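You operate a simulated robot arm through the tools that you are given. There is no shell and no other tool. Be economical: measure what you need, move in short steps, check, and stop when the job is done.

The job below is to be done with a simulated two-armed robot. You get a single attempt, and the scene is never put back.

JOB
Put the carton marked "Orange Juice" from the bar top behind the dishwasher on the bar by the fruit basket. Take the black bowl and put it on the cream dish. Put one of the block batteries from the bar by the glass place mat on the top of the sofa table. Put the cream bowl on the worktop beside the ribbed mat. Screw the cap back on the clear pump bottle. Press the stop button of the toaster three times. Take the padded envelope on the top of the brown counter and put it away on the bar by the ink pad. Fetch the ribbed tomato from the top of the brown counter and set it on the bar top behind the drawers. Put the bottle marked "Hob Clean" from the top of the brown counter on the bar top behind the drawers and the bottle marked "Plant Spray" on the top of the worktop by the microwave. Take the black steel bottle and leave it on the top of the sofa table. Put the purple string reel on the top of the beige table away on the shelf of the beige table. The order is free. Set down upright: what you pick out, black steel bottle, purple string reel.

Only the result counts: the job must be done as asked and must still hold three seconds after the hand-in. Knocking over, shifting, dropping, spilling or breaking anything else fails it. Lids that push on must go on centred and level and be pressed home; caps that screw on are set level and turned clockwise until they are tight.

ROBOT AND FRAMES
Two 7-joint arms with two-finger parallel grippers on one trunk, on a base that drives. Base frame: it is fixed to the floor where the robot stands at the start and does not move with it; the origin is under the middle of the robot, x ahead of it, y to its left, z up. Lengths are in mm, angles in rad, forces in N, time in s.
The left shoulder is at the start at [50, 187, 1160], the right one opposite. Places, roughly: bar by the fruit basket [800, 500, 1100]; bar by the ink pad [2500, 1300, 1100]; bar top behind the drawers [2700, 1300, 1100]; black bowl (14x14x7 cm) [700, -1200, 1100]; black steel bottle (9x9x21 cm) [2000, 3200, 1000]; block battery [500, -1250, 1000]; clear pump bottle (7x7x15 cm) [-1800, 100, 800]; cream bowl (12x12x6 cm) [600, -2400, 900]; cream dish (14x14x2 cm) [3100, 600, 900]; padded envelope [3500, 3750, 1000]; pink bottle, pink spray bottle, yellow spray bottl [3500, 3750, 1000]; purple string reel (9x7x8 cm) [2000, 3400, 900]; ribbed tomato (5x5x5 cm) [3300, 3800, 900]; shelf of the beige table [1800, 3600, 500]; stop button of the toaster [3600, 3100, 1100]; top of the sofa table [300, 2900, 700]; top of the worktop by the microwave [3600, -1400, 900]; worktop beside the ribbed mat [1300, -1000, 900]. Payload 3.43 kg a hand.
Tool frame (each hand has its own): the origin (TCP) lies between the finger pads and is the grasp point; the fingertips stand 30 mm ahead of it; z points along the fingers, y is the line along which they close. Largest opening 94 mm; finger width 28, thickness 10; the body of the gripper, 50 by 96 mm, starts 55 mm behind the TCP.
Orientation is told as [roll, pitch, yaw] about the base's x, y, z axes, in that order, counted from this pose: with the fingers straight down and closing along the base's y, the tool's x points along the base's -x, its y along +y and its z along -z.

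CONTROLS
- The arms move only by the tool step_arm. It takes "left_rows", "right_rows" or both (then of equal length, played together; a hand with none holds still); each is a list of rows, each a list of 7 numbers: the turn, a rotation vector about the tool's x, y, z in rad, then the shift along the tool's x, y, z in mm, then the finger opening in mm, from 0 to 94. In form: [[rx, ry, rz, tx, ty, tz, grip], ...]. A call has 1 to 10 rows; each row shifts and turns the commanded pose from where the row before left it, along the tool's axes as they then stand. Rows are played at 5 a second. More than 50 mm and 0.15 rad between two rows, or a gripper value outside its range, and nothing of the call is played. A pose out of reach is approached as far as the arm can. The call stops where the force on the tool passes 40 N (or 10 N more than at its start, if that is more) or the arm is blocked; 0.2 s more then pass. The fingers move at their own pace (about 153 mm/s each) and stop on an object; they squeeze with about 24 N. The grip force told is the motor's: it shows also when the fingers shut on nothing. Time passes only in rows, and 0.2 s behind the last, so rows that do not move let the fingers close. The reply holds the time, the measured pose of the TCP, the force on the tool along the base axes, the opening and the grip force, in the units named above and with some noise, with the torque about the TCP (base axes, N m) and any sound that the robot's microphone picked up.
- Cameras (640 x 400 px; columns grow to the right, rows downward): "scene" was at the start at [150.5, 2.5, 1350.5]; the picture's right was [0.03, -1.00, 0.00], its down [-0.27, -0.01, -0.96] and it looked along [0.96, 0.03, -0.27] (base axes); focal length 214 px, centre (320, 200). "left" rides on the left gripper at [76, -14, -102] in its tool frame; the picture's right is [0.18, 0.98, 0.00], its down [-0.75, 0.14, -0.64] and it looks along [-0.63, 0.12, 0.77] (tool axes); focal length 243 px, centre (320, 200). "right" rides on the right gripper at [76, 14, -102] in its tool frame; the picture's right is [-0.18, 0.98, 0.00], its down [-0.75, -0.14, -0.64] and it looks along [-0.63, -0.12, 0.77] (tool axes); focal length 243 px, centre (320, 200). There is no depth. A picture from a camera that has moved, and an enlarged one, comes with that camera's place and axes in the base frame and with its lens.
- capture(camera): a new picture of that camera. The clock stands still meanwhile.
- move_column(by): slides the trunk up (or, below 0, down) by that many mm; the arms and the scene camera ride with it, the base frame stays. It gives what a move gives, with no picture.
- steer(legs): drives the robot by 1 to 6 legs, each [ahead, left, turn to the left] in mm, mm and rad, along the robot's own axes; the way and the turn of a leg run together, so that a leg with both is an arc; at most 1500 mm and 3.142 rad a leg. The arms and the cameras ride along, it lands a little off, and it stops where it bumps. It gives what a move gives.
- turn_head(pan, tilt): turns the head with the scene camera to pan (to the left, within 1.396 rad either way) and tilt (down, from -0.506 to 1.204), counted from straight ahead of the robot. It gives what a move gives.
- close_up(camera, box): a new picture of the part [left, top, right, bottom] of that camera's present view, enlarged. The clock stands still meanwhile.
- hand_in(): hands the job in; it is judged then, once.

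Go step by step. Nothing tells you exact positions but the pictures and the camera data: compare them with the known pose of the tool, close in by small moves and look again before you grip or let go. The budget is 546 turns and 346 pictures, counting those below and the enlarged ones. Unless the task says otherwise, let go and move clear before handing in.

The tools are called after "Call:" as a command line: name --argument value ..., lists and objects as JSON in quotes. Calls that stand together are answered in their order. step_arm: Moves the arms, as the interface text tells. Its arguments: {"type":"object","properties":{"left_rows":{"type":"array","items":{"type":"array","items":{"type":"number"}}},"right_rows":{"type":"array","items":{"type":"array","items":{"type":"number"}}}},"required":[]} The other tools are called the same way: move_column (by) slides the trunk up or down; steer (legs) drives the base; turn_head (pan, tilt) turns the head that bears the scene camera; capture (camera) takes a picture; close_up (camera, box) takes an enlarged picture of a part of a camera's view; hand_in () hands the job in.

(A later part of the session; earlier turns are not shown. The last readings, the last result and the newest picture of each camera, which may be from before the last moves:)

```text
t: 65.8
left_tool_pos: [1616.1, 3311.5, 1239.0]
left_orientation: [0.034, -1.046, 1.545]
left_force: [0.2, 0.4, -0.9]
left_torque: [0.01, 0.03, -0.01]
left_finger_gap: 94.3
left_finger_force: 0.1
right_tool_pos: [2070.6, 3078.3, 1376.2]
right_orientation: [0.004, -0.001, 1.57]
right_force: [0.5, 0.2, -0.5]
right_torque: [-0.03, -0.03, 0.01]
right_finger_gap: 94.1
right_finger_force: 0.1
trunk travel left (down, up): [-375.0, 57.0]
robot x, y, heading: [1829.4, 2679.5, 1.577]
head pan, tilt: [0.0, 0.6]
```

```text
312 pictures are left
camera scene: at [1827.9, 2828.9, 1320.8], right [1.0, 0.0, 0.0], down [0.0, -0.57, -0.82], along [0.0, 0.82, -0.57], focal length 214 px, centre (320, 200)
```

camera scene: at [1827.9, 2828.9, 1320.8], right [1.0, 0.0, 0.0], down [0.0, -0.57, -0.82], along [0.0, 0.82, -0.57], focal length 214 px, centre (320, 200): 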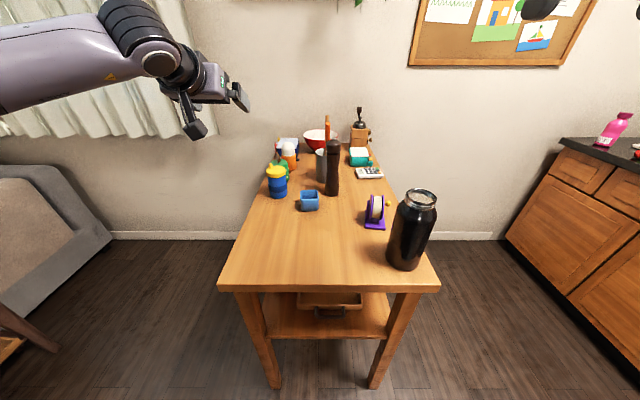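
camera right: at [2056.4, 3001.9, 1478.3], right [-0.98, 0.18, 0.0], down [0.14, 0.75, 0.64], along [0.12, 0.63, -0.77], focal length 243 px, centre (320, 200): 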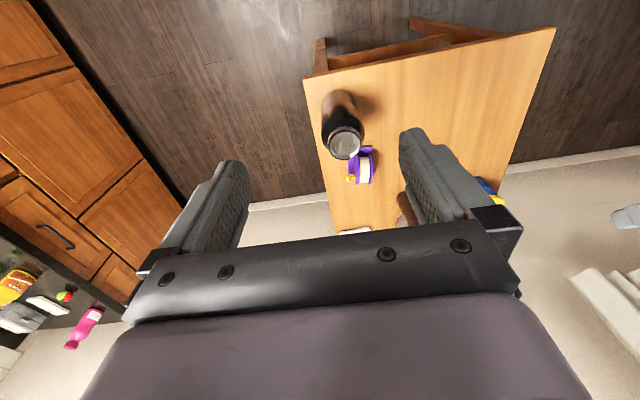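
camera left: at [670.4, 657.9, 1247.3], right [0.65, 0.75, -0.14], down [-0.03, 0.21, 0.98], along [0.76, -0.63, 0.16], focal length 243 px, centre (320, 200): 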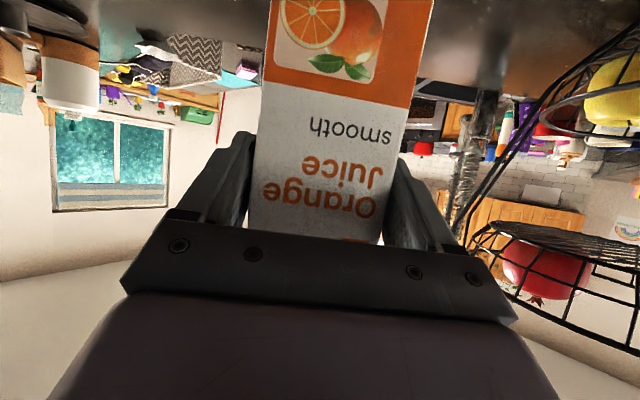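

Call:
step_arm --right_rows '[[0, 0, 0, -44.3, 7.7, 0, 94], [0, 0, 0, -44.3, 7.7, 0, 94], [0, 0, 0, -44.3, 7.7, 0, 94], [0, 0, 0, 0, 0, 47, 94], [0, 0, 0, 0, 0, 47, 94], [0, 0, 0, 0, 0, 47, 94], [0, 0, 0, 0, 0, 47, 94], [0, 0, 0, 0, 0, 20, 94], [0, 0, 0, 0, 0, 0, 94]]'

Call:
capture --camera "right"

Call:
close_up --camera "scene" --box '[330, 120, 490, 220]'

```text
t: 67.8
left_tool_pos: [1615.0, 3310.3, 1237.8]
left_orientation: [0.034, -1.045, 1.545]
left_force: [-0.2, 0.7, 0.0]
left_torque: [0.0, -0.01, -0.01]
left_finger_gap: 94.0
left_finger_force: 0.0
right_tool_pos: [2050.8, 3173.4, 1125.5]
right_orientation: [0.003, -0.003, 1.568]
right_force: [0.1, -0.2, 0.1]
right_torque: [-0.01, 0.03, 0.0]
right_finger_gap: 94.0
right_finger_force: 0.0
right hand out of reach, approached as far as the arm can: row 1, 2, 3
trunk travel left (down, up): [-375.0, 57.0]
robot x, y, heading: [1826.4, 2684.0, 1.577]
head pan, tilt: [0.0, 0.6]
```

```text
311 pictures are left
camera right: at [2035.9, 3097.2, 1227.9], right [-0.98, 0.19, 0.0], down [0.14, 0.75, 0.64], along [0.12, 0.63, -0.77], focal length 243 px, centre (320, 200)
```

right: 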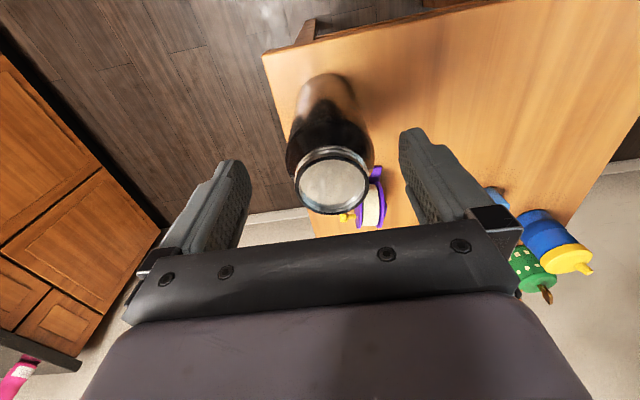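

```text
4.00 times, centred on (410, 170) of scene
camera zoom: at [1827.8, 2828.3, 1320.8], right [1.0, 0.0, 0.0], down [0.0, -0.56, -0.83], along [0.0, 0.83, -0.56], focal length 858 px, centre (-40, 320)
```

zoom: 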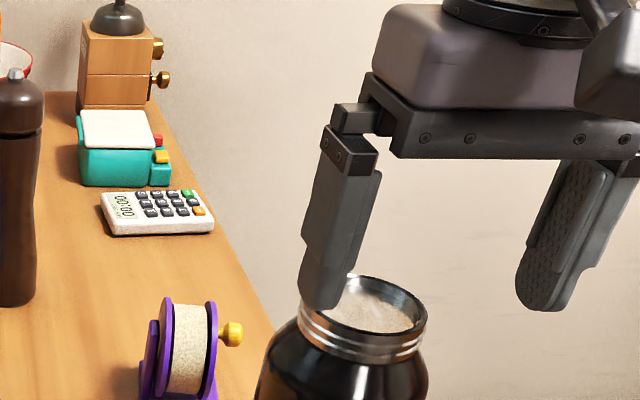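

Call:
step_arm --right_rows '[[0, 0, 0, -37, 3, 0, 94], [0, 0, 0, 0, 0, 0, 94], [0, 0, 0, 0, 0, 25, 94], [0, 0, 0, 0, 0, 25, 94], [0, 0, 0, 0, 0, 10, 94], [0, 0, 0, 0, 0, 0, 94]]'

Call:
capture --camera "right"

Call:
close_up --camera "scene" --box '[330, 120, 490, 220]'

```text
t: 69.2
left_tool_pos: [1616.1, 3309.0, 1239.5]
left_orientation: [0.033, -1.046, 1.545]
left_force: [-0.1, 0.2, -0.1]
left_torque: [-0.03, 0.0, 0.01]
left_finger_gap: 93.9
left_finger_force: 0.0
right_tool_pos: [2045.5, 3207.7, 1065.3]
right_orientation: [0.004, -0.002, 1.57]
right_force: [0.2, -0.3, -0.1]
right_torque: [-0.03, 0.02, 0.02]
right_finger_gap: 94.2
right_finger_force: 0.1
trunk travel left (down, up): [-375.0, 57.0]
robot x, y, heading: [1834.0, 2682.8, 1.572]
head pan, tilt: [0.0, 0.6]
```

```text
309 pictures are left
camera right: at [2030.3, 3133.1, 1167.8], right [-0.98, 0.18, 0.0], down [0.14, 0.75, 0.64], along [0.12, 0.63, -0.77], focal length 243 px, centre (320, 200)
```

right: 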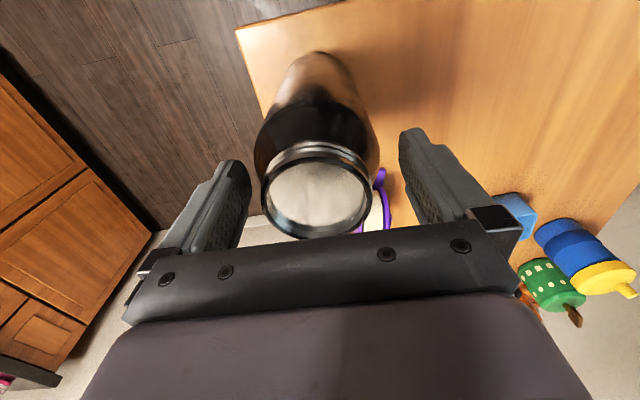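

```text
4.00 times, centred on (410, 170) of scene
camera zoom: at [1827.9, 2828.3, 1320.9], right [1.0, 0.0, 0.0], down [0.0, -0.56, -0.83], along [0.0, 0.83, -0.56], focal length 858 px, centre (-40, 320)
```

zoom: 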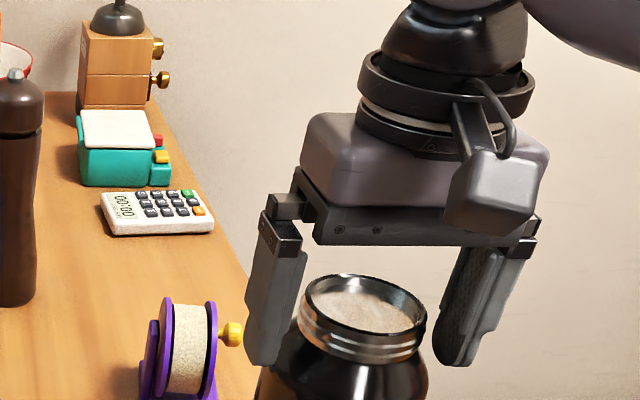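

Collar is centred between the fingers. Closing and lifting.

Call:
step_arm --right_rows '[[0, 0, 0, -2, 0, 4, 94], [0, 0, 0, 0, 0, 0, 50], [0, 0, 0, 0, 0, 0, 50], [0, 0, 0, 0, 0, 0, 50], [0, 0, 0, 0, 0, -20, 50], [0, 0, 0, 0, 0, -40, 50]]'

Call:
capture --camera "scene"

```text
t: 70.6
left_tool_pos: [1615.1, 3309.8, 1239.2]
left_orientation: [0.032, -1.046, 1.546]
left_force: [-0.7, 0.1, 1.0]
left_torque: [-0.04, 0.0, 0.0]
left_finger_gap: 93.9
left_finger_force: 0.1
right_tool_pos: [2042.8, 3212.3, 1121.1]
right_orientation: [0.002, 0.001, 1.571]
right_force: [-0.9, -0.3, -8.3]
right_torque: [-0.07, 0.0, 0.0]
right_finger_gap: 61.9
right_finger_force: 24.1
trunk travel left (down, up): [-375.0, 57.0]
robot x, y, heading: [1829.6, 2681.0, 1.575]
head pan, tilt: [0.0, 0.6]
```

```text
307 pictures are left
camera scene: at [1827.7, 2828.4, 1320.7], right [1.0, 0.0, 0.0], down [0.0, -0.56, -0.83], along [0.0, 0.82, -0.57], focal length 214 px, centre (320, 200)
```

scene: 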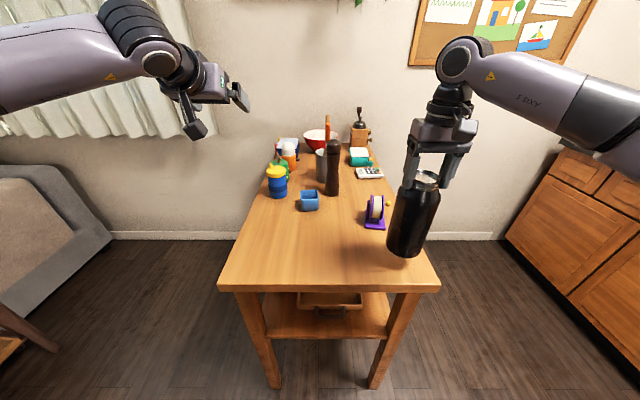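

Bottle is held. I'll move it clear to the right, then strafe so that the left hand faces the reel.

Call:
step_arm --right_rows '[[0, 0, 0, 10, -20, -40, 50], [0, 0, 0, 30, -30, -20, 50], [0, 0, 0, 40, -20, 0, 50], [0, 0, 0, 40, 0, 0, 50]]'

Call:
steer --legs '[[-60, 0, 0], [0, -250, 0]]'

Call:
capture --camera "left"

Call:
capture --camera "scene"

```text
t: 71.6
left_tool_pos: [1616.2, 3309.4, 1239.3]
left_orientation: [0.033, -1.045, 1.546]
left_force: [0.6, -0.4, -1.6]
left_torque: [0.01, 0.0, -0.01]
left_finger_gap: 94.1
left_finger_force: 0.1
right_tool_pos: [2112.9, 3088.9, 1181.4]
right_orientation: [0.004, -0.001, 1.568]
right_force: [-0.8, -0.3, -7.8]
right_torque: [-0.06, -0.01, 0.05]
right_finger_gap: 61.9
right_finger_force: 23.8
trunk travel left (down, up): [-375.0, 57.0]
robot x, y, heading: [1827.8, 2680.7, 1.573]
head pan, tilt: [0.0, 0.6]
```

```text
t: 73.9
left_tool_pos: [1859.6, 3252.7, 1238.2]
left_orientation: [0.036, -1.045, 1.545]
left_force: [0.8, -0.3, 0.0]
left_torque: [0.03, 0.02, 0.04]
left_finger_gap: 93.8
left_finger_force: 0.1
right_tool_pos: [2355.4, 3031.6, 1181.2]
right_orientation: [0.003, -0.001, 1.57]
right_force: [0.5, 0.1, -8.4]
right_torque: [-0.09, -0.01, 0.01]
right_finger_gap: 61.8
right_finger_force: 23.9
trunk travel left (down, up): [-375.0, 57.0]
robot x, y, heading: [2070.8, 2624.5, 1.573]
head pan, tilt: [0.0, 0.6]
```

```text
306 pictures are left
camera left: at [1873.6, 3125.9, 1223.3], right [-0.99, -0.1, -0.14], down [-0.12, -0.18, 0.98], along [-0.12, 0.98, 0.16], focal length 243 px, centre (320, 200)
```

left: 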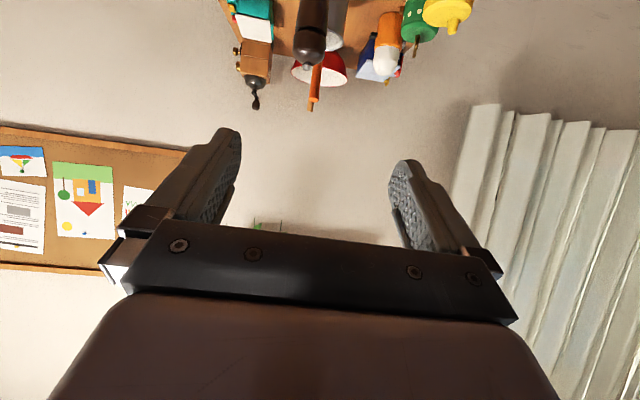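

```text
305 pictures are left
camera scene: at [2070.9, 2771.0, 1320.7], right [1.0, 0.0, 0.0], down [0.0, -0.57, -0.82], along [0.0, 0.82, -0.57], focal length 214 px, centre (320, 200)
```

scene: 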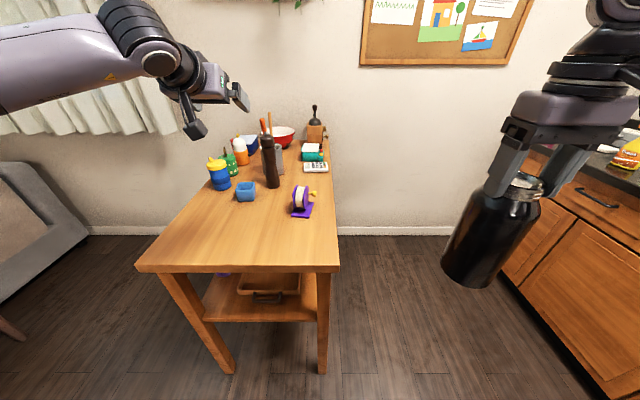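

Call:
close_up --camera "scene" --box '[260, 165, 348, 220]'

```text
7.27 times, centred on (304, 192) of scene
camera zoom: at [2070.9, 2771.0, 1320.7], right [1.0, 0.0, 0.0], down [0.0, -0.57, -0.82], along [0.0, 0.82, -0.57], focal length 1560 px, centre (436, 254)
```

zoom: 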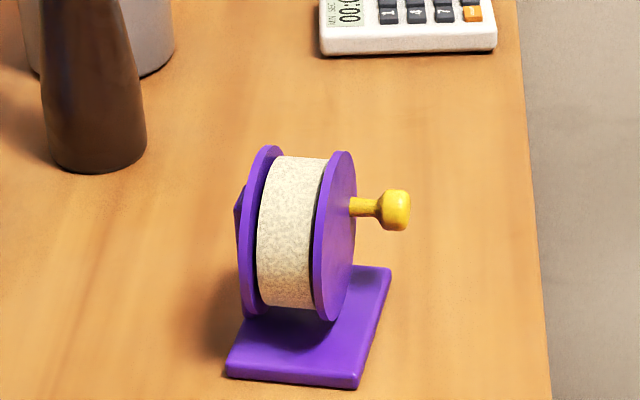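

The reel has a base plate, a spool whose axis runs along x, and a knob on the right. I'll grip the spool fore and aft from its left side, so I turn the left hand to point along +x.

Call:
step_arm --left_rows '[[0.121, 0, 0.07, 0, 0, 0, 94], [0.121, 0, 0.07, 0, 0, 0, 94], [0.121, 0, 0.07, 0, 0, 0, 94], [0.121, 0, 0.07, 0, 0, 0, 94], [0.121, 0, 0.07, 0, 0, 0, 94], [0.121, 0, 0.07, 0, 0, 0, 94], [0.121, 0, 0.07, 0, 0, 0, 94], [0.121, 0, 0.07, 0, 0, 0, 94], [0.121, 0, 0.07, 0, 0, 0, 94], [0.121, 0, 0.07, 0, 0, 0, 94]]'

Call:
step_arm --left_rows '[[0.121, 0, 0.07, 0, 0, 0, 94], [0.121, 0, 0.07, 0, 0, 0, 94], [0, 0, 0, 0, 0, 0, 94]]'

Call:
capture --camera "left"

Call:
capture --camera "scene"

```text
t: 76.1
left_tool_pos: [1858.6, 3252.6, 1238.3]
left_orientation: [0.029, -1.037, 1.059]
left_force: [0.2, 0.3, 0.3]
left_torque: [0.01, 0.03, -0.03]
left_finger_gap: 93.8
left_finger_force: 0.1
left hand out of reach, approached as far as the arm can: row 4, 5, 6, 7, 8, 9, 10
right_tool_pos: [2354.5, 3033.0, 1180.9]
right_orientation: [0.002, 0.001, 1.57]
right_force: [0.6, 0.1, -8.9]
right_torque: [-0.09, -0.01, 0.02]
right_finger_gap: 61.8
right_finger_force: 24.0
trunk travel left (down, up): [-375.0, 57.0]
robot x, y, heading: [2072.5, 2618.8, 1.576]
head pan, tilt: [0.0, 0.6]
```

```text
t: 76.9
left_tool_pos: [1858.7, 3253.0, 1238.7]
left_orientation: [0.03, -1.038, 1.062]
left_force: [-0.1, -0.1, -0.1]
left_torque: [0.01, 0.01, 0.0]
left_finger_gap: 94.0
left_finger_force: 0.0
left hand out of reach, approached as far as the arm can: row 1, 2
right_tool_pos: [2354.2, 3031.5, 1180.9]
right_orientation: [0.003, -0.002, 1.569]
right_force: [-0.1, -0.5, -8.4]
right_torque: [-0.07, 0.03, -0.02]
right_finger_gap: 61.9
right_finger_force: 24.0
trunk travel left (down, up): [-375.0, 57.0]
robot x, y, heading: [2073.4, 2624.4, 1.572]
head pan, tilt: [0.0, 0.6]
```

```text
303 pictures are left
camera left: at [1811.6, 3133.5, 1224.2], right [-0.92, 0.38, -0.14], down [-0.19, -0.09, 0.98], along [0.35, 0.92, 0.16], focal length 243 px, centre (320, 200)
```

left: 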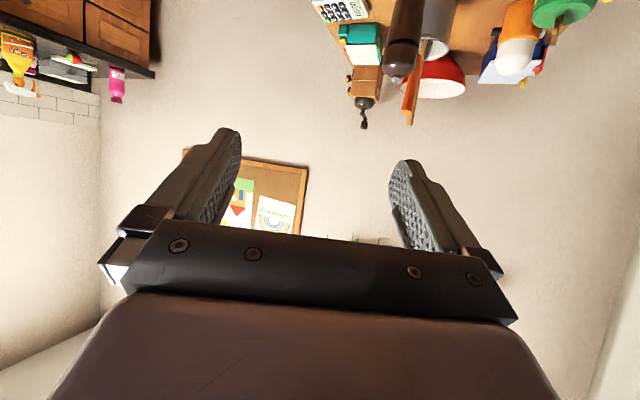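

```text
302 pictures are left
camera scene: at [2070.3, 2771.0, 1320.7], right [1.0, 0.0, 0.0], down [0.0, -0.57, -0.82], along [0.0, 0.82, -0.57], focal length 214 px, centre (320, 200)
```

scene: 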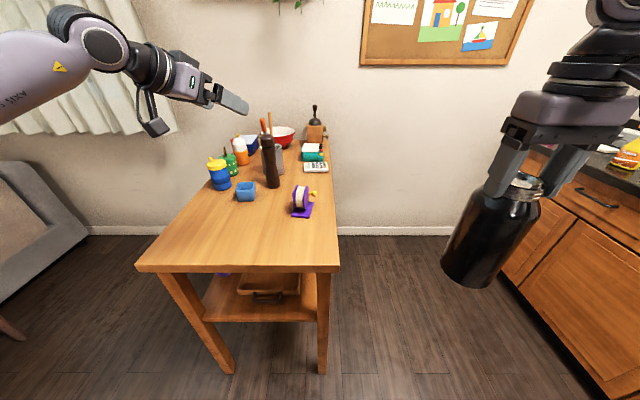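

That turn is limited. From the front, I can instead grip across the two flanges low and in front of the knob, so I turn the hand back and line up.

Call:
step_arm --left_rows '[[-0.101, 0, -0.058, 0, 0, 0, 94], [-0.101, 0, -0.058, 0, 0, 0, 94], [-0.101, 0, -0.058, 0, 0, 0, 94], [0, 0, 0, 0, 0, 0, 94]]'

Call:
steer --legs '[[60, 0, 0]]'

Call:
step_arm --left_rows '[[0, 0, 0, 39.4, -21.4, 14.7, 94], [0, 0, 0, 39.4, -21.4, 14.7, 94], [0, 0, 0, 39.4, -21.4, 14.7, 94], [0, 0, 0, 39.4, -21.4, 14.7, 94], [0, 0, 0, 39.4, -21.4, 14.7, 94], [0, 0, 0, 39.4, -21.4, 14.7, 94], [0, 0, 0, 0, 0, 0, 94]]'

Call:
capture --camera "left"

Call:
capture --camera "scene"

```text
t: 77.9
left_tool_pos: [1858.2, 3251.8, 1237.5]
left_orientation: [0.037, -1.044, 1.407]
left_force: [0.1, -1.0, -0.9]
left_torque: [-0.01, 0.01, -0.02]
left_finger_gap: 93.9
left_finger_force: 0.0
right_tool_pos: [2354.4, 3032.6, 1180.8]
right_orientation: [0.003, 0.002, 1.569]
right_force: [-0.1, 0.0, -7.8]
right_torque: [-0.05, -0.01, 0.02]
right_finger_gap: 61.9
right_finger_force: 24.0
trunk travel left (down, up): [-375.0, 57.0]
robot x, y, heading: [2071.6, 2625.2, 1.576]
head pan, tilt: [0.0, 0.6]
```

```text
t: 78.9
left_tool_pos: [1857.2, 3313.0, 1237.7]
left_orientation: [0.036, -1.042, 1.406]
left_force: [-0.5, -0.1, 0.4]
left_torque: [-0.01, 0.01, -0.02]
left_finger_gap: 93.9
left_finger_force: 0.0
right_tool_pos: [2353.9, 3092.7, 1180.2]
right_orientation: [0.004, 0.001, 1.573]
right_force: [0.0, 0.3, -8.6]
right_torque: [-0.06, -0.02, 0.02]
right_finger_gap: 61.9
right_finger_force: 24.4
trunk travel left (down, up): [-375.0, 57.0]
robot x, y, heading: [2071.7, 2679.4, 1.58]
head pan, tilt: [0.0, 0.6]
```

```text
t: 80.5
left_tool_pos: [1974.7, 3255.6, 988.4]
left_orientation: [0.038, -1.043, 1.406]
left_force: [-0.3, -0.1, 0.4]
left_torque: [-0.02, 0.0, -0.01]
left_finger_gap: 94.0
left_finger_force: 0.1
right_tool_pos: [2354.5, 3092.2, 1180.5]
right_orientation: [0.004, 0.0, 1.573]
right_force: [0.5, 0.1, -8.4]
right_torque: [-0.07, 0.03, -0.04]
right_finger_gap: 61.7
right_finger_force: 24.3
trunk travel left (down, up): [-375.0, 57.0]
robot x, y, heading: [2071.3, 2682.8, 1.575]
head pan, tilt: [0.0, 0.6]
```

```text
301 pictures are left
camera left: at [1972.1, 3127.6, 973.1], right [-0.99, 0.04, -0.14], down [-0.15, -0.16, 0.98], along [0.02, 0.99, 0.16], focal length 243 px, centre (320, 200)
```

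left: 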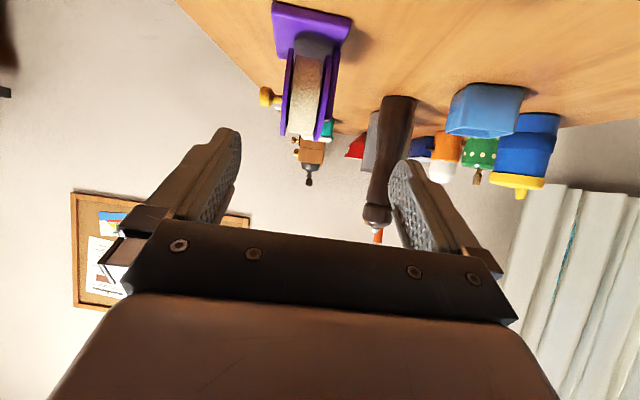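

```text
300 pictures are left
camera scene: at [2069.7, 2830.1, 1320.8], right [1.0, 0.0, 0.0], down [0.0, -0.57, -0.82], along [0.0, 0.82, -0.57], focal length 214 px, centre (320, 200)
```

scene: 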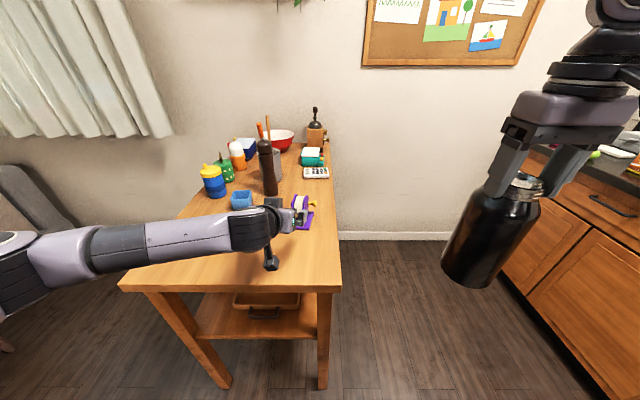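

Reel and fingers line up. I'll advance to grip position in front of the knob and check before closing.

Call:
step_arm --left_rows '[[0, 0, 0, 9.8, -3, 43, 94], [0, 0, 0, 9.8, -3, 43, 94], [0, 0, 0, 9.8, -3, 20, 94], [0, 0, 0, 0, 0, 20, 94], [0, 0, 0, 0, 0, 0, 94]]'

Call:
capture --camera "left"

Call:
close_up --camera "scene" --box '[240, 170, 352, 240]'

```text
t: 81.7
left_tool_pos: [1992.9, 3345.4, 901.4]
left_orientation: [0.037, -1.041, 1.405]
left_force: [0.8, -0.3, -0.5]
left_torque: [0.02, -0.04, 0.0]
left_finger_gap: 93.9
left_finger_force: 0.0
right_tool_pos: [2354.2, 3092.5, 1180.2]
right_orientation: [0.003, 0.0, 1.572]
right_force: [-0.3, -0.2, -8.4]
right_torque: [-0.1, 0.03, -0.03]
right_finger_gap: 61.6
right_finger_force: 24.2
trunk travel left (down, up): [-375.0, 57.0]
robot x, y, heading: [2070.8, 2685.2, 1.579]
head pan, tilt: [0.0, 0.6]
```

```text
299 pictures are left
camera left: at [1989.1, 3217.4, 886.3], right [-0.99, 0.04, -0.14], down [-0.15, -0.16, 0.98], along [0.02, 0.99, 0.16], focal length 243 px, centre (320, 200)
```

left: 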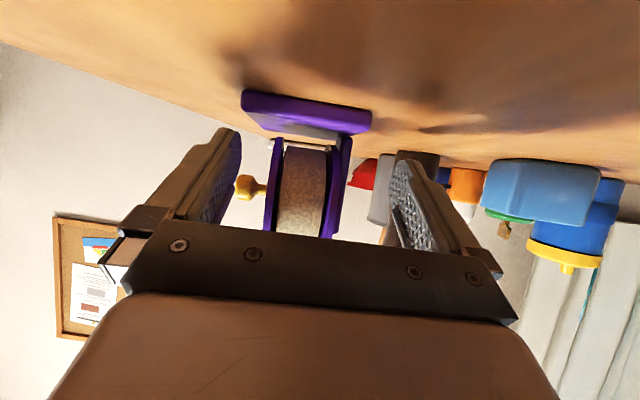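

```text
5.71 times, centred on (296, 205) of scene
camera zoom: at [2069.8, 2830.0, 1320.8], right [1.0, 0.0, 0.0], down [0.0, -0.57, -0.82], along [0.0, 0.82, -0.57], focal length 1226 px, centre (457, 171)
```

zoom: 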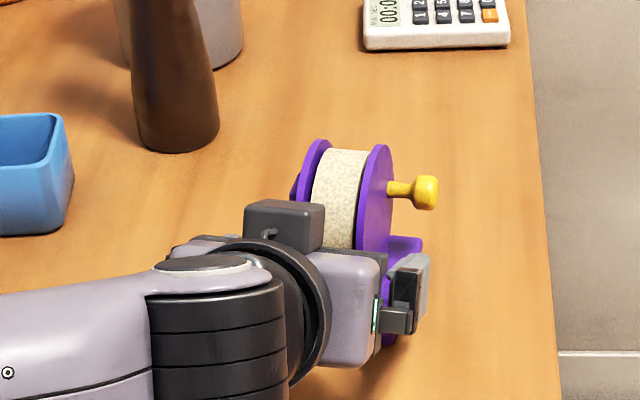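

The finger clears the knob in front. A small centring shift, then close and lift slightly.

Call:
step_arm --left_rows '[[0, 0, 0, 2, -6, 4, 94], [0, 0, 0, 0, 0, 0, 70], [0, 0, 0, 0, 0, 0, 40], [0, 0, 0, 0, 0, 0, 40], [0, 0, 0, 0, 0, 0, 40]]'

Call:
capture --camera "left"

```text
t: 82.9
left_tool_pos: [1999.4, 3347.5, 898.1]
left_orientation: [0.038, -1.045, 1.405]
left_force: [-0.5, 0.9, 1.6]
left_torque: [0.32, 0.01, 0.04]
left_finger_gap: 47.6
left_finger_force: 23.8
right_tool_pos: [2353.5, 3093.3, 1181.5]
right_orientation: [0.003, 0.0, 1.572]
right_force: [0.0, 0.3, -7.8]
right_torque: [-0.09, 0.01, -0.02]
right_finger_gap: 61.8
right_finger_force: 24.2
trunk travel left (down, up): [-375.0, 57.0]
robot x, y, heading: [2071.0, 2686.2, 1.58]
head pan, tilt: [0.0, 0.6]
```

```text
297 pictures are left
camera left: at [1995.0, 3220.2, 882.4], right [-0.99, 0.04, -0.14], down [-0.14, -0.16, 0.98], along [0.02, 0.99, 0.16], focal length 243 px, centre (320, 200)
```

left: 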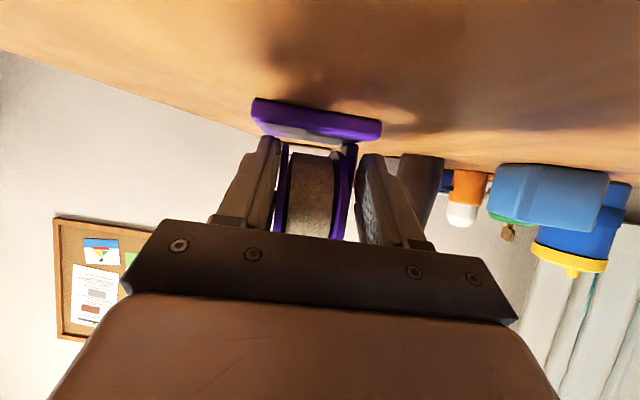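

Call:
step_arm --left_rows '[[0, 0, 0, -9, 0, -5, 40], [0, 0, 0, -26, 0, -15, 40], [0, 0, 0, -26, 0, -15, 40], [0, 0, 0, 0, 0, 0, 40]]'

Call:
close_up --camera "scene" --box '[200, 130, 392, 250]'

Call:
capture --camera "left"

```text
t: 83.9
left_tool_pos: [1999.8, 3349.0, 964.0]
left_orientation: [0.036, -1.041, 1.405]
left_force: [-0.2, -0.3, -1.3]
left_torque: [-0.08, 0.05, -0.03]
left_finger_gap: 47.9
left_finger_force: 24.5
right_tool_pos: [2354.6, 3092.5, 1181.7]
right_orientation: [0.004, -0.001, 1.573]
right_force: [0.5, 0.1, -7.9]
right_torque: [-0.11, 0.0, 0.03]
right_finger_gap: 61.8
right_finger_force: 24.1
trunk travel left (down, up): [-375.0, 57.0]
robot x, y, heading: [2074.2, 2683.9, 1.576]
head pan, tilt: [0.0, 0.6]
```

```text
3.33 times, centred on (296, 190) of scene
camera zoom: at [2069.8, 2830.4, 1320.7], right [1.0, 0.0, 0.0], down [0.0, -0.57, -0.82], along [0.0, 0.82, -0.57], focal length 715 px, centre (400, 233)
```

zoom: 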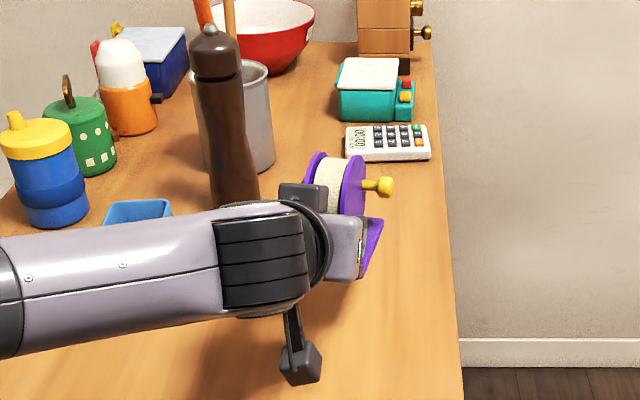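

```text
295 pictures are left
camera left: at [1997.1, 3220.9, 948.5], right [-0.99, 0.04, -0.14], down [-0.15, -0.16, 0.98], along [0.02, 0.99, 0.16], focal length 243 px, centre (320, 200)
```

left: 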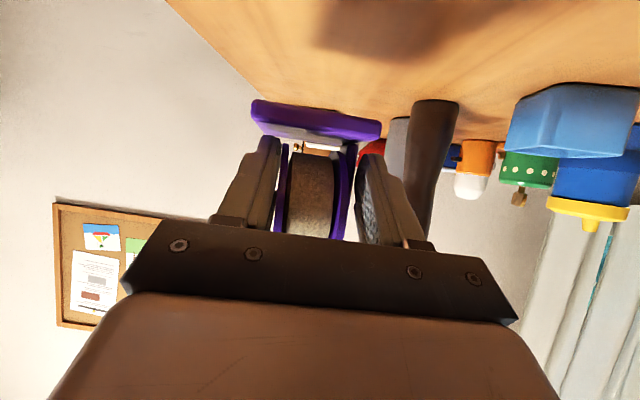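

Reel held level. Plan: back off, square the hand, strafe so it lines up with the shelf's free front-left spot, lower the trunk, then drive it in.

Call:
steer --legs '[[-320, 0, 0], [0, 325, 0]]'

Call:
step_arm --left_rows '[[-0.07, 0, -0.04, 0, 0, 0, 40], [-0.07, 0, -0.04, 0, 0, 0, 40], [0, 0, 0, 0, 0, 0, 40]]'

Call:
move_column --by -368

Call:
capture --camera "scene"

Call:
capture --camera "left"

```text
t: 87.7
left_tool_pos: [1681.7, 3033.0, 964.5]
left_orientation: [0.035, -1.044, 1.406]
left_force: [0.2, 0.6, -1.7]
left_torque: [-0.03, 0.01, -0.04]
left_finger_gap: 47.8
left_finger_force: 24.1
right_tool_pos: [2034.8, 2778.4, 1180.1]
right_orientation: [0.003, 0.001, 1.573]
right_force: [0.3, 0.1, -8.5]
right_torque: [-0.08, -0.04, 0.01]
right_finger_gap: 61.9
right_finger_force: 23.6
trunk travel left (down, up): [-375.0, 57.0]
robot x, y, heading: [1750.3, 2368.3, 1.576]
head pan, tilt: [0.0, 0.6]
```

```text
t: 88.5
left_tool_pos: [1681.0, 3034.5, 962.9]
left_orientation: [0.038, -1.045, 1.568]
left_force: [-0.3, 0.3, -2.4]
left_torque: [-0.03, -0.01, -0.04]
left_finger_gap: 47.7
left_finger_force: 23.8
right_tool_pos: [2034.5, 2776.8, 1180.4]
right_orientation: [0.004, 0.002, 1.573]
right_force: [-0.6, -0.2, -7.9]
right_torque: [-0.07, 0.02, 0.0]
right_finger_gap: 61.9
right_finger_force: 24.4
trunk travel left (down, up): [-375.0, 57.0]
robot x, y, heading: [1751.8, 2370.3, 1.572]
head pan, tilt: [0.0, 0.6]
```

```text
t: 92.1
left_tool_pos: [1681.7, 3032.7, 595.8]
left_orientation: [0.038, -1.045, 1.564]
left_force: [0.9, -0.1, -1.6]
left_torque: [-0.03, 0.03, -0.05]
left_finger_gap: 47.6
left_finger_force: 23.6
right_tool_pos: [2035.5, 2776.7, 812.8]
right_orientation: [0.005, 0.0, 1.572]
right_force: [0.3, -0.6, -8.6]
right_torque: [-0.08, 0.0, -0.01]
right_finger_gap: 61.8
right_finger_force: 24.1
trunk travel left (down, up): [-7.0, 425.0]
robot x, y, heading: [1752.5, 2368.5, 1.575]
head pan, tilt: [0.0, 0.6]
```

```text
294 pictures are left
camera scene: at [1751.6, 2515.2, 952.8], right [1.0, 0.01, 0.0], down [0.0, -0.57, -0.82], along [-0.01, 0.82, -0.57], focal length 214 px, centre (320, 200)
```

scene: 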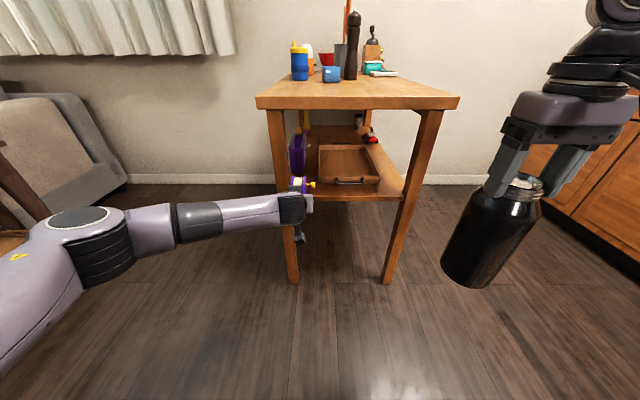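

```text
293 pictures are left
camera left: at [1699.2, 2907.3, 579.6], right [-0.98, -0.12, -0.14], down [-0.12, -0.18, 0.98], along [-0.14, 0.98, 0.16], focal length 243 px, centre (320, 200)
```

left: 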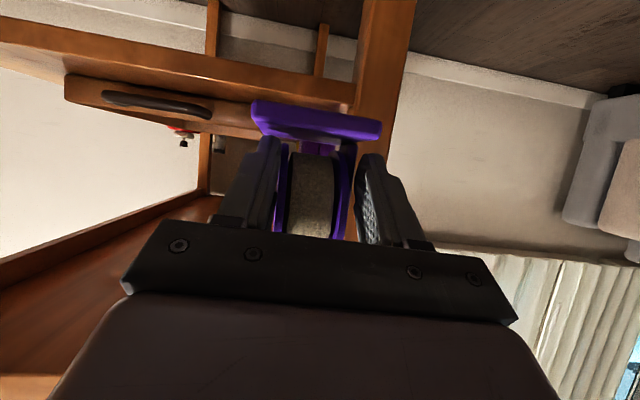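

Call:
close_up --camera "scene" --box '[256, 90, 416, 210]'

```text
3.33 times, centred on (336, 150) of scene
camera zoom: at [1751.6, 2515.2, 952.8], right [1.0, 0.01, 0.0], down [0.0, -0.57, -0.82], along [-0.01, 0.82, -0.57], focal length 715 px, centre (267, 367)
```

zoom: 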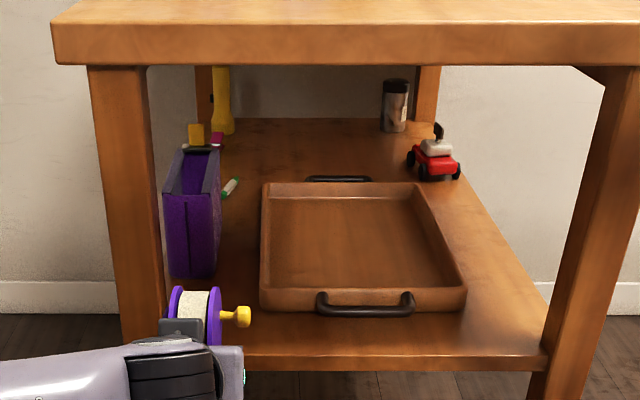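

Shelf top is at z about 497, with the free spot at x 1645–1736 in front of the tray and purple box. I'll shift slightly right, drive in, and check.

Call:
step_arm --left_rows '[[0, 0, 0, 0, -16, 0, 40], [0, 0, 0, 0, 0, 0, 40]]'

Call:
steer --legs '[[110, 0, 0]]'

Call:
capture --camera "left"

Call:
close_up --camera "scene" --box '[236, 110, 396, 230]'

```text
t: 92.7
left_tool_pos: [1696.2, 3035.1, 594.8]
left_orientation: [0.038, -1.043, 1.565]
left_force: [-0.3, 0.4, -1.5]
left_torque: [-0.06, 0.0, 0.01]
left_finger_gap: 47.5
left_finger_force: 24.5
right_tool_pos: [2035.5, 2777.5, 813.6]
right_orientation: [0.004, 0.001, 1.573]
right_force: [0.3, 0.3, -8.3]
right_torque: [-0.06, 0.0, -0.01]
right_finger_gap: 61.9
right_finger_force: 23.7
trunk travel left (down, up): [-7.0, 425.0]
robot x, y, heading: [1753.0, 2370.7, 1.575]
head pan, tilt: [0.0, 0.6]
```

```text
t: 93.9
left_tool_pos: [1696.9, 3149.1, 595.1]
left_orientation: [0.04, -1.045, 1.569]
left_force: [0.3, 0.6, 0.0]
left_torque: [-0.03, 0.01, 0.0]
left_finger_gap: 47.8
left_finger_force: 24.6
right_tool_pos: [2033.3, 2889.9, 812.6]
right_orientation: [0.002, 0.0, 1.574]
right_force: [-0.3, 0.5, -8.1]
right_torque: [-0.09, 0.01, -0.01]
right_finger_gap: 61.7
right_finger_force: 23.6
trunk travel left (down, up): [-7.0, 425.0]
robot x, y, heading: [1753.8, 2481.0, 1.581]
head pan, tilt: [0.0, 0.6]
```

```text
291 pictures are left
camera left: at [1712.9, 3021.1, 579.8], right [-0.98, -0.12, -0.14], down [-0.12, -0.18, 0.98], along [-0.14, 0.98, 0.16], focal length 243 px, centre (320, 200)
```

left: 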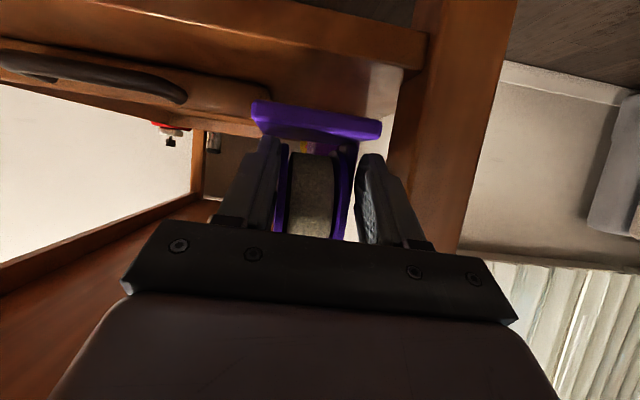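

```text
3.33 times, centred on (316, 170) of scene
camera zoom: at [1750.6, 2627.9, 952.7], right [1.0, 0.01, 0.0], down [0.0, -0.57, -0.82], along [-0.01, 0.82, -0.57], focal length 715 px, centre (333, 300)
```

zoom: 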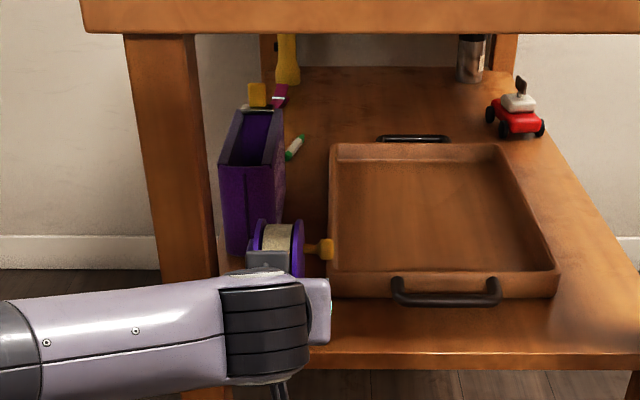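

Call:
step_arm --left_rows '[[0, 0, 0, -19, -1, 33, 40], [0, 0, 0, -19, -1, 33, 40], [0, 0, 0, 13, 0, 7.5, 40], [0, 0, 0, 13, 0, 7.5, 40], [0, 0, 0, 4.3, 0, 2.5, 40]]'

Call:
capture --camera "left"

Call:
close_up --camera "scene" --box '[236, 110, 396, 230]'

```text
t: 95.1
left_tool_pos: [1695.0, 3224.4, 559.5]
left_orientation: [0.038, -1.043, 1.568]
left_force: [-0.8, 0.4, -2.0]
left_torque: [-0.03, 0.03, 0.03]
left_finger_gap: 48.0
left_finger_force: 24.3
right_tool_pos: [2033.7, 2890.2, 812.6]
right_orientation: [0.003, -0.002, 1.575]
right_force: [-0.1, -0.3, -8.4]
right_torque: [-0.07, 0.02, -0.01]
right_finger_gap: 61.9
right_finger_force: 23.6
trunk travel left (down, up): [-7.0, 425.0]
robot x, y, heading: [1749.1, 2481.7, 1.582]
head pan, tilt: [0.0, 0.6]
```

```text
289 pictures are left
camera left: at [1713.2, 3097.7, 544.2], right [-0.98, -0.12, -0.14], down [-0.12, -0.18, 0.98], along [-0.14, 0.98, 0.16], focal length 243 px, centre (320, 200)
```

left: 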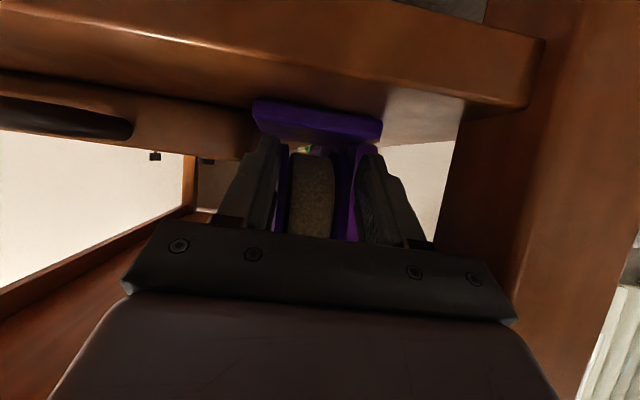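

```text
3.33 times, centred on (316, 170) of scene
camera zoom: at [1750.6, 2628.2, 952.5], right [1.0, 0.01, 0.0], down [0.0, -0.57, -0.82], along [-0.01, 0.82, -0.57], focal length 715 px, centre (333, 300)
```

zoom: 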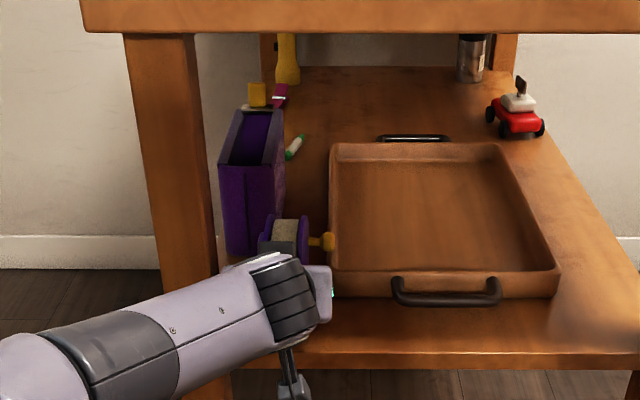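

Call:
step_arm --left_rows '[[0, 0, 0, 3.5, 0, 2, 40], [0, 0, 0, 1.7, 0, 1, 40], [0, 0, 0, 1.7, 0, 1, 40], [0, 0, 0, 0, 0, 0, 40]]'

Call:
step_arm --left_rows '[[0, 0, 0, 1.7, 0, 1, 40], [0, 0, 0, 0, 0, 0, 40]]'

Call:
step_arm --left_rows '[[0, 0, 0, 1.7, 0, 1, 40], [0, 0, 0, 0, 0, 0, 40]]'

```text
t: 96.1
left_tool_pos: [1695.4, 3224.8, 558.2]
left_orientation: [0.036, -1.054, 1.566]
left_force: [4.3, 7.1, 19.2]
left_torque: [0.05, -0.13, 0.03]
left_finger_gap: 48.1
left_finger_force: 24.0
right_tool_pos: [2033.6, 2890.6, 814.4]
right_orientation: [0.005, 0.0, 1.575]
right_force: [-0.5, 0.0, -8.0]
right_torque: [-0.09, -0.01, 0.0]
right_finger_gap: 61.8
right_finger_force: 23.9
trunk travel left (down, up): [-7.0, 425.0]
robot x, y, heading: [1751.8, 2479.6, 1.587]
head pan, tilt: [0.0, 0.6]
```

```text
t: 96.7
left_tool_pos: [1696.2, 3224.9, 555.6]
left_orientation: [0.039, -1.054, 1.567]
left_force: [5.8, 3.3, 22.3]
left_torque: [-0.07, -0.24, -0.05]
left_finger_gap: 47.8
left_finger_force: 24.1
right_tool_pos: [2033.5, 2889.1, 814.6]
right_orientation: [0.003, 0.0, 1.574]
right_force: [-0.4, 1.3, -8.9]
right_torque: [-0.08, 0.02, 0.08]
right_finger_gap: 61.8
right_finger_force: 24.0
trunk travel left (down, up): [-7.0, 425.0]
robot x, y, heading: [1753.5, 2479.8, 1.578]
head pan, tilt: [0.0, 0.6]
```

```text
t: 97.3
left_tool_pos: [1695.2, 3224.8, 557.5]
left_orientation: [0.039, -1.058, 1.565]
left_force: [5.8, 1.9, 27.6]
left_torque: [-0.18, -0.44, -0.01]
left_finger_gap: 48.0
left_finger_force: 23.9
right_tool_pos: [2034.7, 2889.5, 814.3]
right_orientation: [0.005, -0.003, 1.573]
right_force: [-0.3, 0.0, -8.0]
right_torque: [-0.07, 0.0, 0.03]
right_finger_gap: 61.6
right_finger_force: 24.0
trunk travel left (down, up): [-7.0, 425.0]
robot x, y, heading: [1753.1, 2481.3, 1.577]
head pan, tilt: [0.0, 0.6]
```

Contact at about z 557. I'll ease the pressure and check that it's the reel base on the shelf.

Call:
step_arm --left_rows '[[0, 0, 0, -5, 0, -3, 40], [0, 0, 0, 0, 0, 0, 40]]'

Call:
capture --camera "left"

```text
t: 97.9
left_tool_pos: [1692.7, 3223.8, 556.2]
left_orientation: [0.04, -1.049, 1.569]
left_force: [2.1, 3.7, 14.0]
left_torque: [-0.03, -0.32, 0.05]
left_finger_gap: 47.8
left_finger_force: 24.0
right_tool_pos: [2034.7, 2890.3, 812.1]
right_orientation: [0.003, -0.001, 1.575]
right_force: [0.4, -0.5, -7.6]
right_torque: [-0.11, -0.01, -0.02]
right_finger_gap: 61.8
right_finger_force: 24.3
trunk travel left (down, up): [-7.0, 425.0]
robot x, y, heading: [1750.6, 2481.5, 1.58]
head pan, tilt: [0.0, 0.6]
```

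```text
287 pictures are left
camera left: at [1711.3, 3096.7, 541.3], right [-0.98, -0.12, -0.14], down [-0.12, -0.19, 0.98], along [-0.15, 0.97, 0.17], focal length 243 px, centre (320, 200)
```

left: 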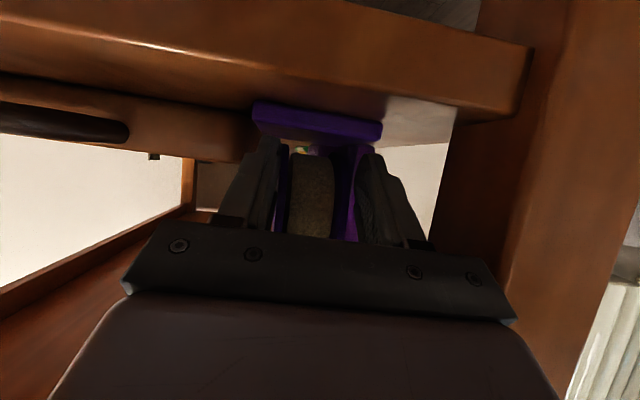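

The base sits right at the shelf's front edge; I'll lift a little, go 22 mm deeper, and set it down again.

Call:
step_arm --left_rows '[[0, 0, 0, -8, 0, -4, 40], [0, 0, 0, -5, 0, 9.5, 40], [0, 0, 0, -6, 0, 9.5, 40], [0, 0, 0, 4, 0, 2.5, 40], [0, 0, 0, 0, 0, 0, 40]]'

Call:
step_arm --left_rows '[[0, 0, 0, 2.6, 0, 1.5, 40], [0, 0, 0, 0, 0, 0, 40]]'

Call:
capture --camera "left"

```text
t: 99.1
left_tool_pos: [1693.6, 3223.8, 559.8]
left_orientation: [0.04, -1.046, 1.567]
left_force: [-0.8, -0.1, -1.8]
left_torque: [-0.05, -0.02, -0.03]
left_finger_gap: 47.7
left_finger_force: 24.5
left hand out of reach, approached as far as the arm can: row 2, 3
right_tool_pos: [2034.4, 2891.7, 812.4]
right_orientation: [0.003, 0.0, 1.574]
right_force: [0.3, 0.2, -6.8]
right_torque: [-0.09, -0.01, 0.02]
right_finger_gap: 62.1
right_finger_force: 24.3
trunk travel left (down, up): [-7.0, 425.0]
robot x, y, heading: [1752.5, 2481.0, 1.578]
head pan, tilt: [0.0, 0.6]
```

```text
t: 99.7
left_tool_pos: [1693.5, 3223.2, 558.8]
left_orientation: [0.038, -1.047, 1.567]
left_force: [-0.2, 0.7, 2.2]
left_torque: [-0.08, -0.13, 0.03]
left_finger_gap: 47.6
left_finger_force: 23.0
right_tool_pos: [2033.8, 2890.1, 812.4]
right_orientation: [0.003, 0.001, 1.573]
right_force: [0.4, -0.4, -9.0]
right_torque: [-0.07, -0.02, 0.0]
right_finger_gap: 61.9
right_finger_force: 23.9
trunk travel left (down, up): [-7.0, 425.0]
robot x, y, heading: [1753.7, 2479.4, 1.577]
head pan, tilt: [0.0, 0.6]
```

```text
286 pictures are left
camera left: at [1711.3, 3096.9, 541.8], right [-0.98, -0.12, -0.14], down [-0.12, -0.18, 0.98], along [-0.14, 0.98, 0.17], focal length 243 px, centre (320, 200)
```

left: 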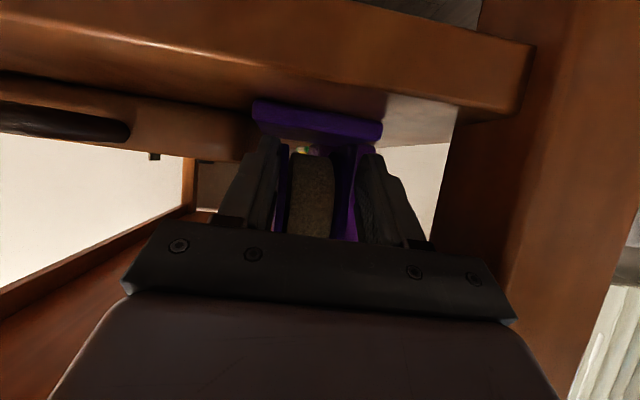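

Arm at its reach limit, so I'll lift and let the base do the 22 mm.

Call:
step_arm --left_rows '[[0, 0, 0, -7, 0, -4, 40], [0, 0, 0, 0, 0, 0, 40]]'

Call:
steer --legs '[[22, 0, 0]]'

Call:
capture --camera "left"

```text
t: 100.3
left_tool_pos: [1694.1, 3223.4, 563.7]
left_orientation: [0.038, -1.047, 1.568]
left_force: [-0.4, -0.7, -1.1]
left_torque: [-0.09, 0.02, -0.02]
left_finger_gap: 47.8
left_finger_force: 24.0
right_tool_pos: [2033.7, 2892.0, 813.0]
right_orientation: [0.003, 0.001, 1.574]
right_force: [0.8, -0.9, -8.3]
right_torque: [-0.08, -0.03, 0.04]
right_finger_gap: 61.5
right_finger_force: 23.9
trunk travel left (down, up): [-7.0, 425.0]
robot x, y, heading: [1751.9, 2482.9, 1.576]
head pan, tilt: [0.0, 0.6]
```

```text
t: 101.1
left_tool_pos: [1694.1, 3245.2, 565.2]
left_orientation: [0.038, -1.045, 1.567]
left_force: [0.7, -0.3, -1.7]
left_torque: [-0.06, 0.0, 0.01]
left_finger_gap: 47.8
left_finger_force: 24.1
right_tool_pos: [2033.8, 2911.9, 811.5]
right_orientation: [0.005, 0.0, 1.574]
right_force: [-0.4, 0.0, -8.3]
right_torque: [-0.04, 0.0, 0.01]
right_finger_gap: 61.9
right_finger_force: 23.2
trunk travel left (down, up): [-7.0, 425.0]
robot x, y, heading: [1751.8, 2502.0, 1.58]
head pan, tilt: [0.0, 0.6]
```

```text
285 pictures are left
camera left: at [1711.5, 3118.3, 549.1], right [-0.98, -0.12, -0.14], down [-0.12, -0.18, 0.98], along [-0.14, 0.98, 0.16], focal length 243 px, centre (320, 200)
```

left: 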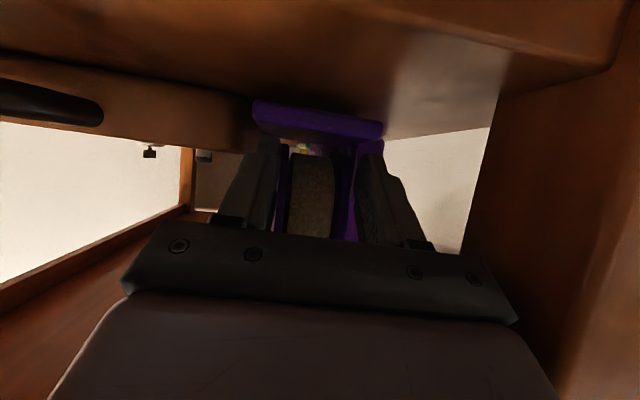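

Call:
step_arm --left_rows '[[0, 0, 0, 3.4, 0, 2, 40], [0, 0, 0, 1.7, 0, 1, 40], [0, 0, 0, 0, 0, 0, 40]]'

Call:
step_arm --left_rows '[[0, 0, 0, 0.9, 0, 0.5, 40], [0, 0, 0, 0, 0, 0, 40]]'

```text
t: 101.9
left_tool_pos: [1694.0, 3243.8, 558.4]
left_orientation: [0.039, -1.045, 1.566]
left_force: [0.4, 0.5, -1.6]
left_torque: [-0.06, 0.01, 0.01]
left_finger_gap: 47.6
left_finger_force: 24.2
right_tool_pos: [2034.1, 2911.7, 811.7]
right_orientation: [0.004, 0.0, 1.575]
right_force: [-0.1, -0.1, -8.2]
right_torque: [-0.08, -0.01, 0.0]
right_finger_gap: 62.1
right_finger_force: 24.2
trunk travel left (down, up): [-7.0, 425.0]
robot x, y, heading: [1751.9, 2501.1, 1.576]
head pan, tilt: [0.0, 0.6]
```

```text
t: 102.5
left_tool_pos: [1692.6, 3244.8, 559.1]
left_orientation: [0.041, -1.048, 1.567]
left_force: [0.0, 0.0, -2.2]
left_torque: [0.0, -0.01, 0.0]
left_finger_gap: 47.6
left_finger_force: 24.4
right_tool_pos: [2034.0, 2912.7, 812.8]
right_orientation: [0.005, 0.0, 1.573]
right_force: [0.3, 0.4, -8.1]
right_torque: [-0.07, 0.0, 0.0]
right_finger_gap: 61.8
right_finger_force: 24.7
trunk travel left (down, up): [-7.0, 425.0]
robot x, y, heading: [1753.7, 2501.0, 1.582]
head pan, tilt: [0.0, 0.6]
```

Call:
step_arm --left_rows '[[0, 0, 0, 1.3, 0, 0.7, 40], [0, 0, 0, 1.3, 0, 0.7, 40], [0, 0, 0, 0, 0, 0, 40]]'

```text
t: 103.3
left_tool_pos: [1693.7, 3244.5, 557.6]
left_orientation: [0.039, -1.05, 1.567]
left_force: [0.6, 0.7, 10.3]
left_torque: [-0.16, -0.29, 0.02]
left_finger_gap: 47.6
left_finger_force: 23.6
right_tool_pos: [2034.2, 2912.0, 814.4]
right_orientation: [0.003, 0.001, 1.575]
right_force: [0.4, -0.3, -7.6]
right_torque: [-0.09, -0.01, 0.0]
right_finger_gap: 62.0
right_finger_force: 23.8
trunk travel left (down, up): [-7.0, 425.0]
robot x, y, heading: [1751.6, 2501.9, 1.582]
head pan, tilt: [0.0, 0.6]
```

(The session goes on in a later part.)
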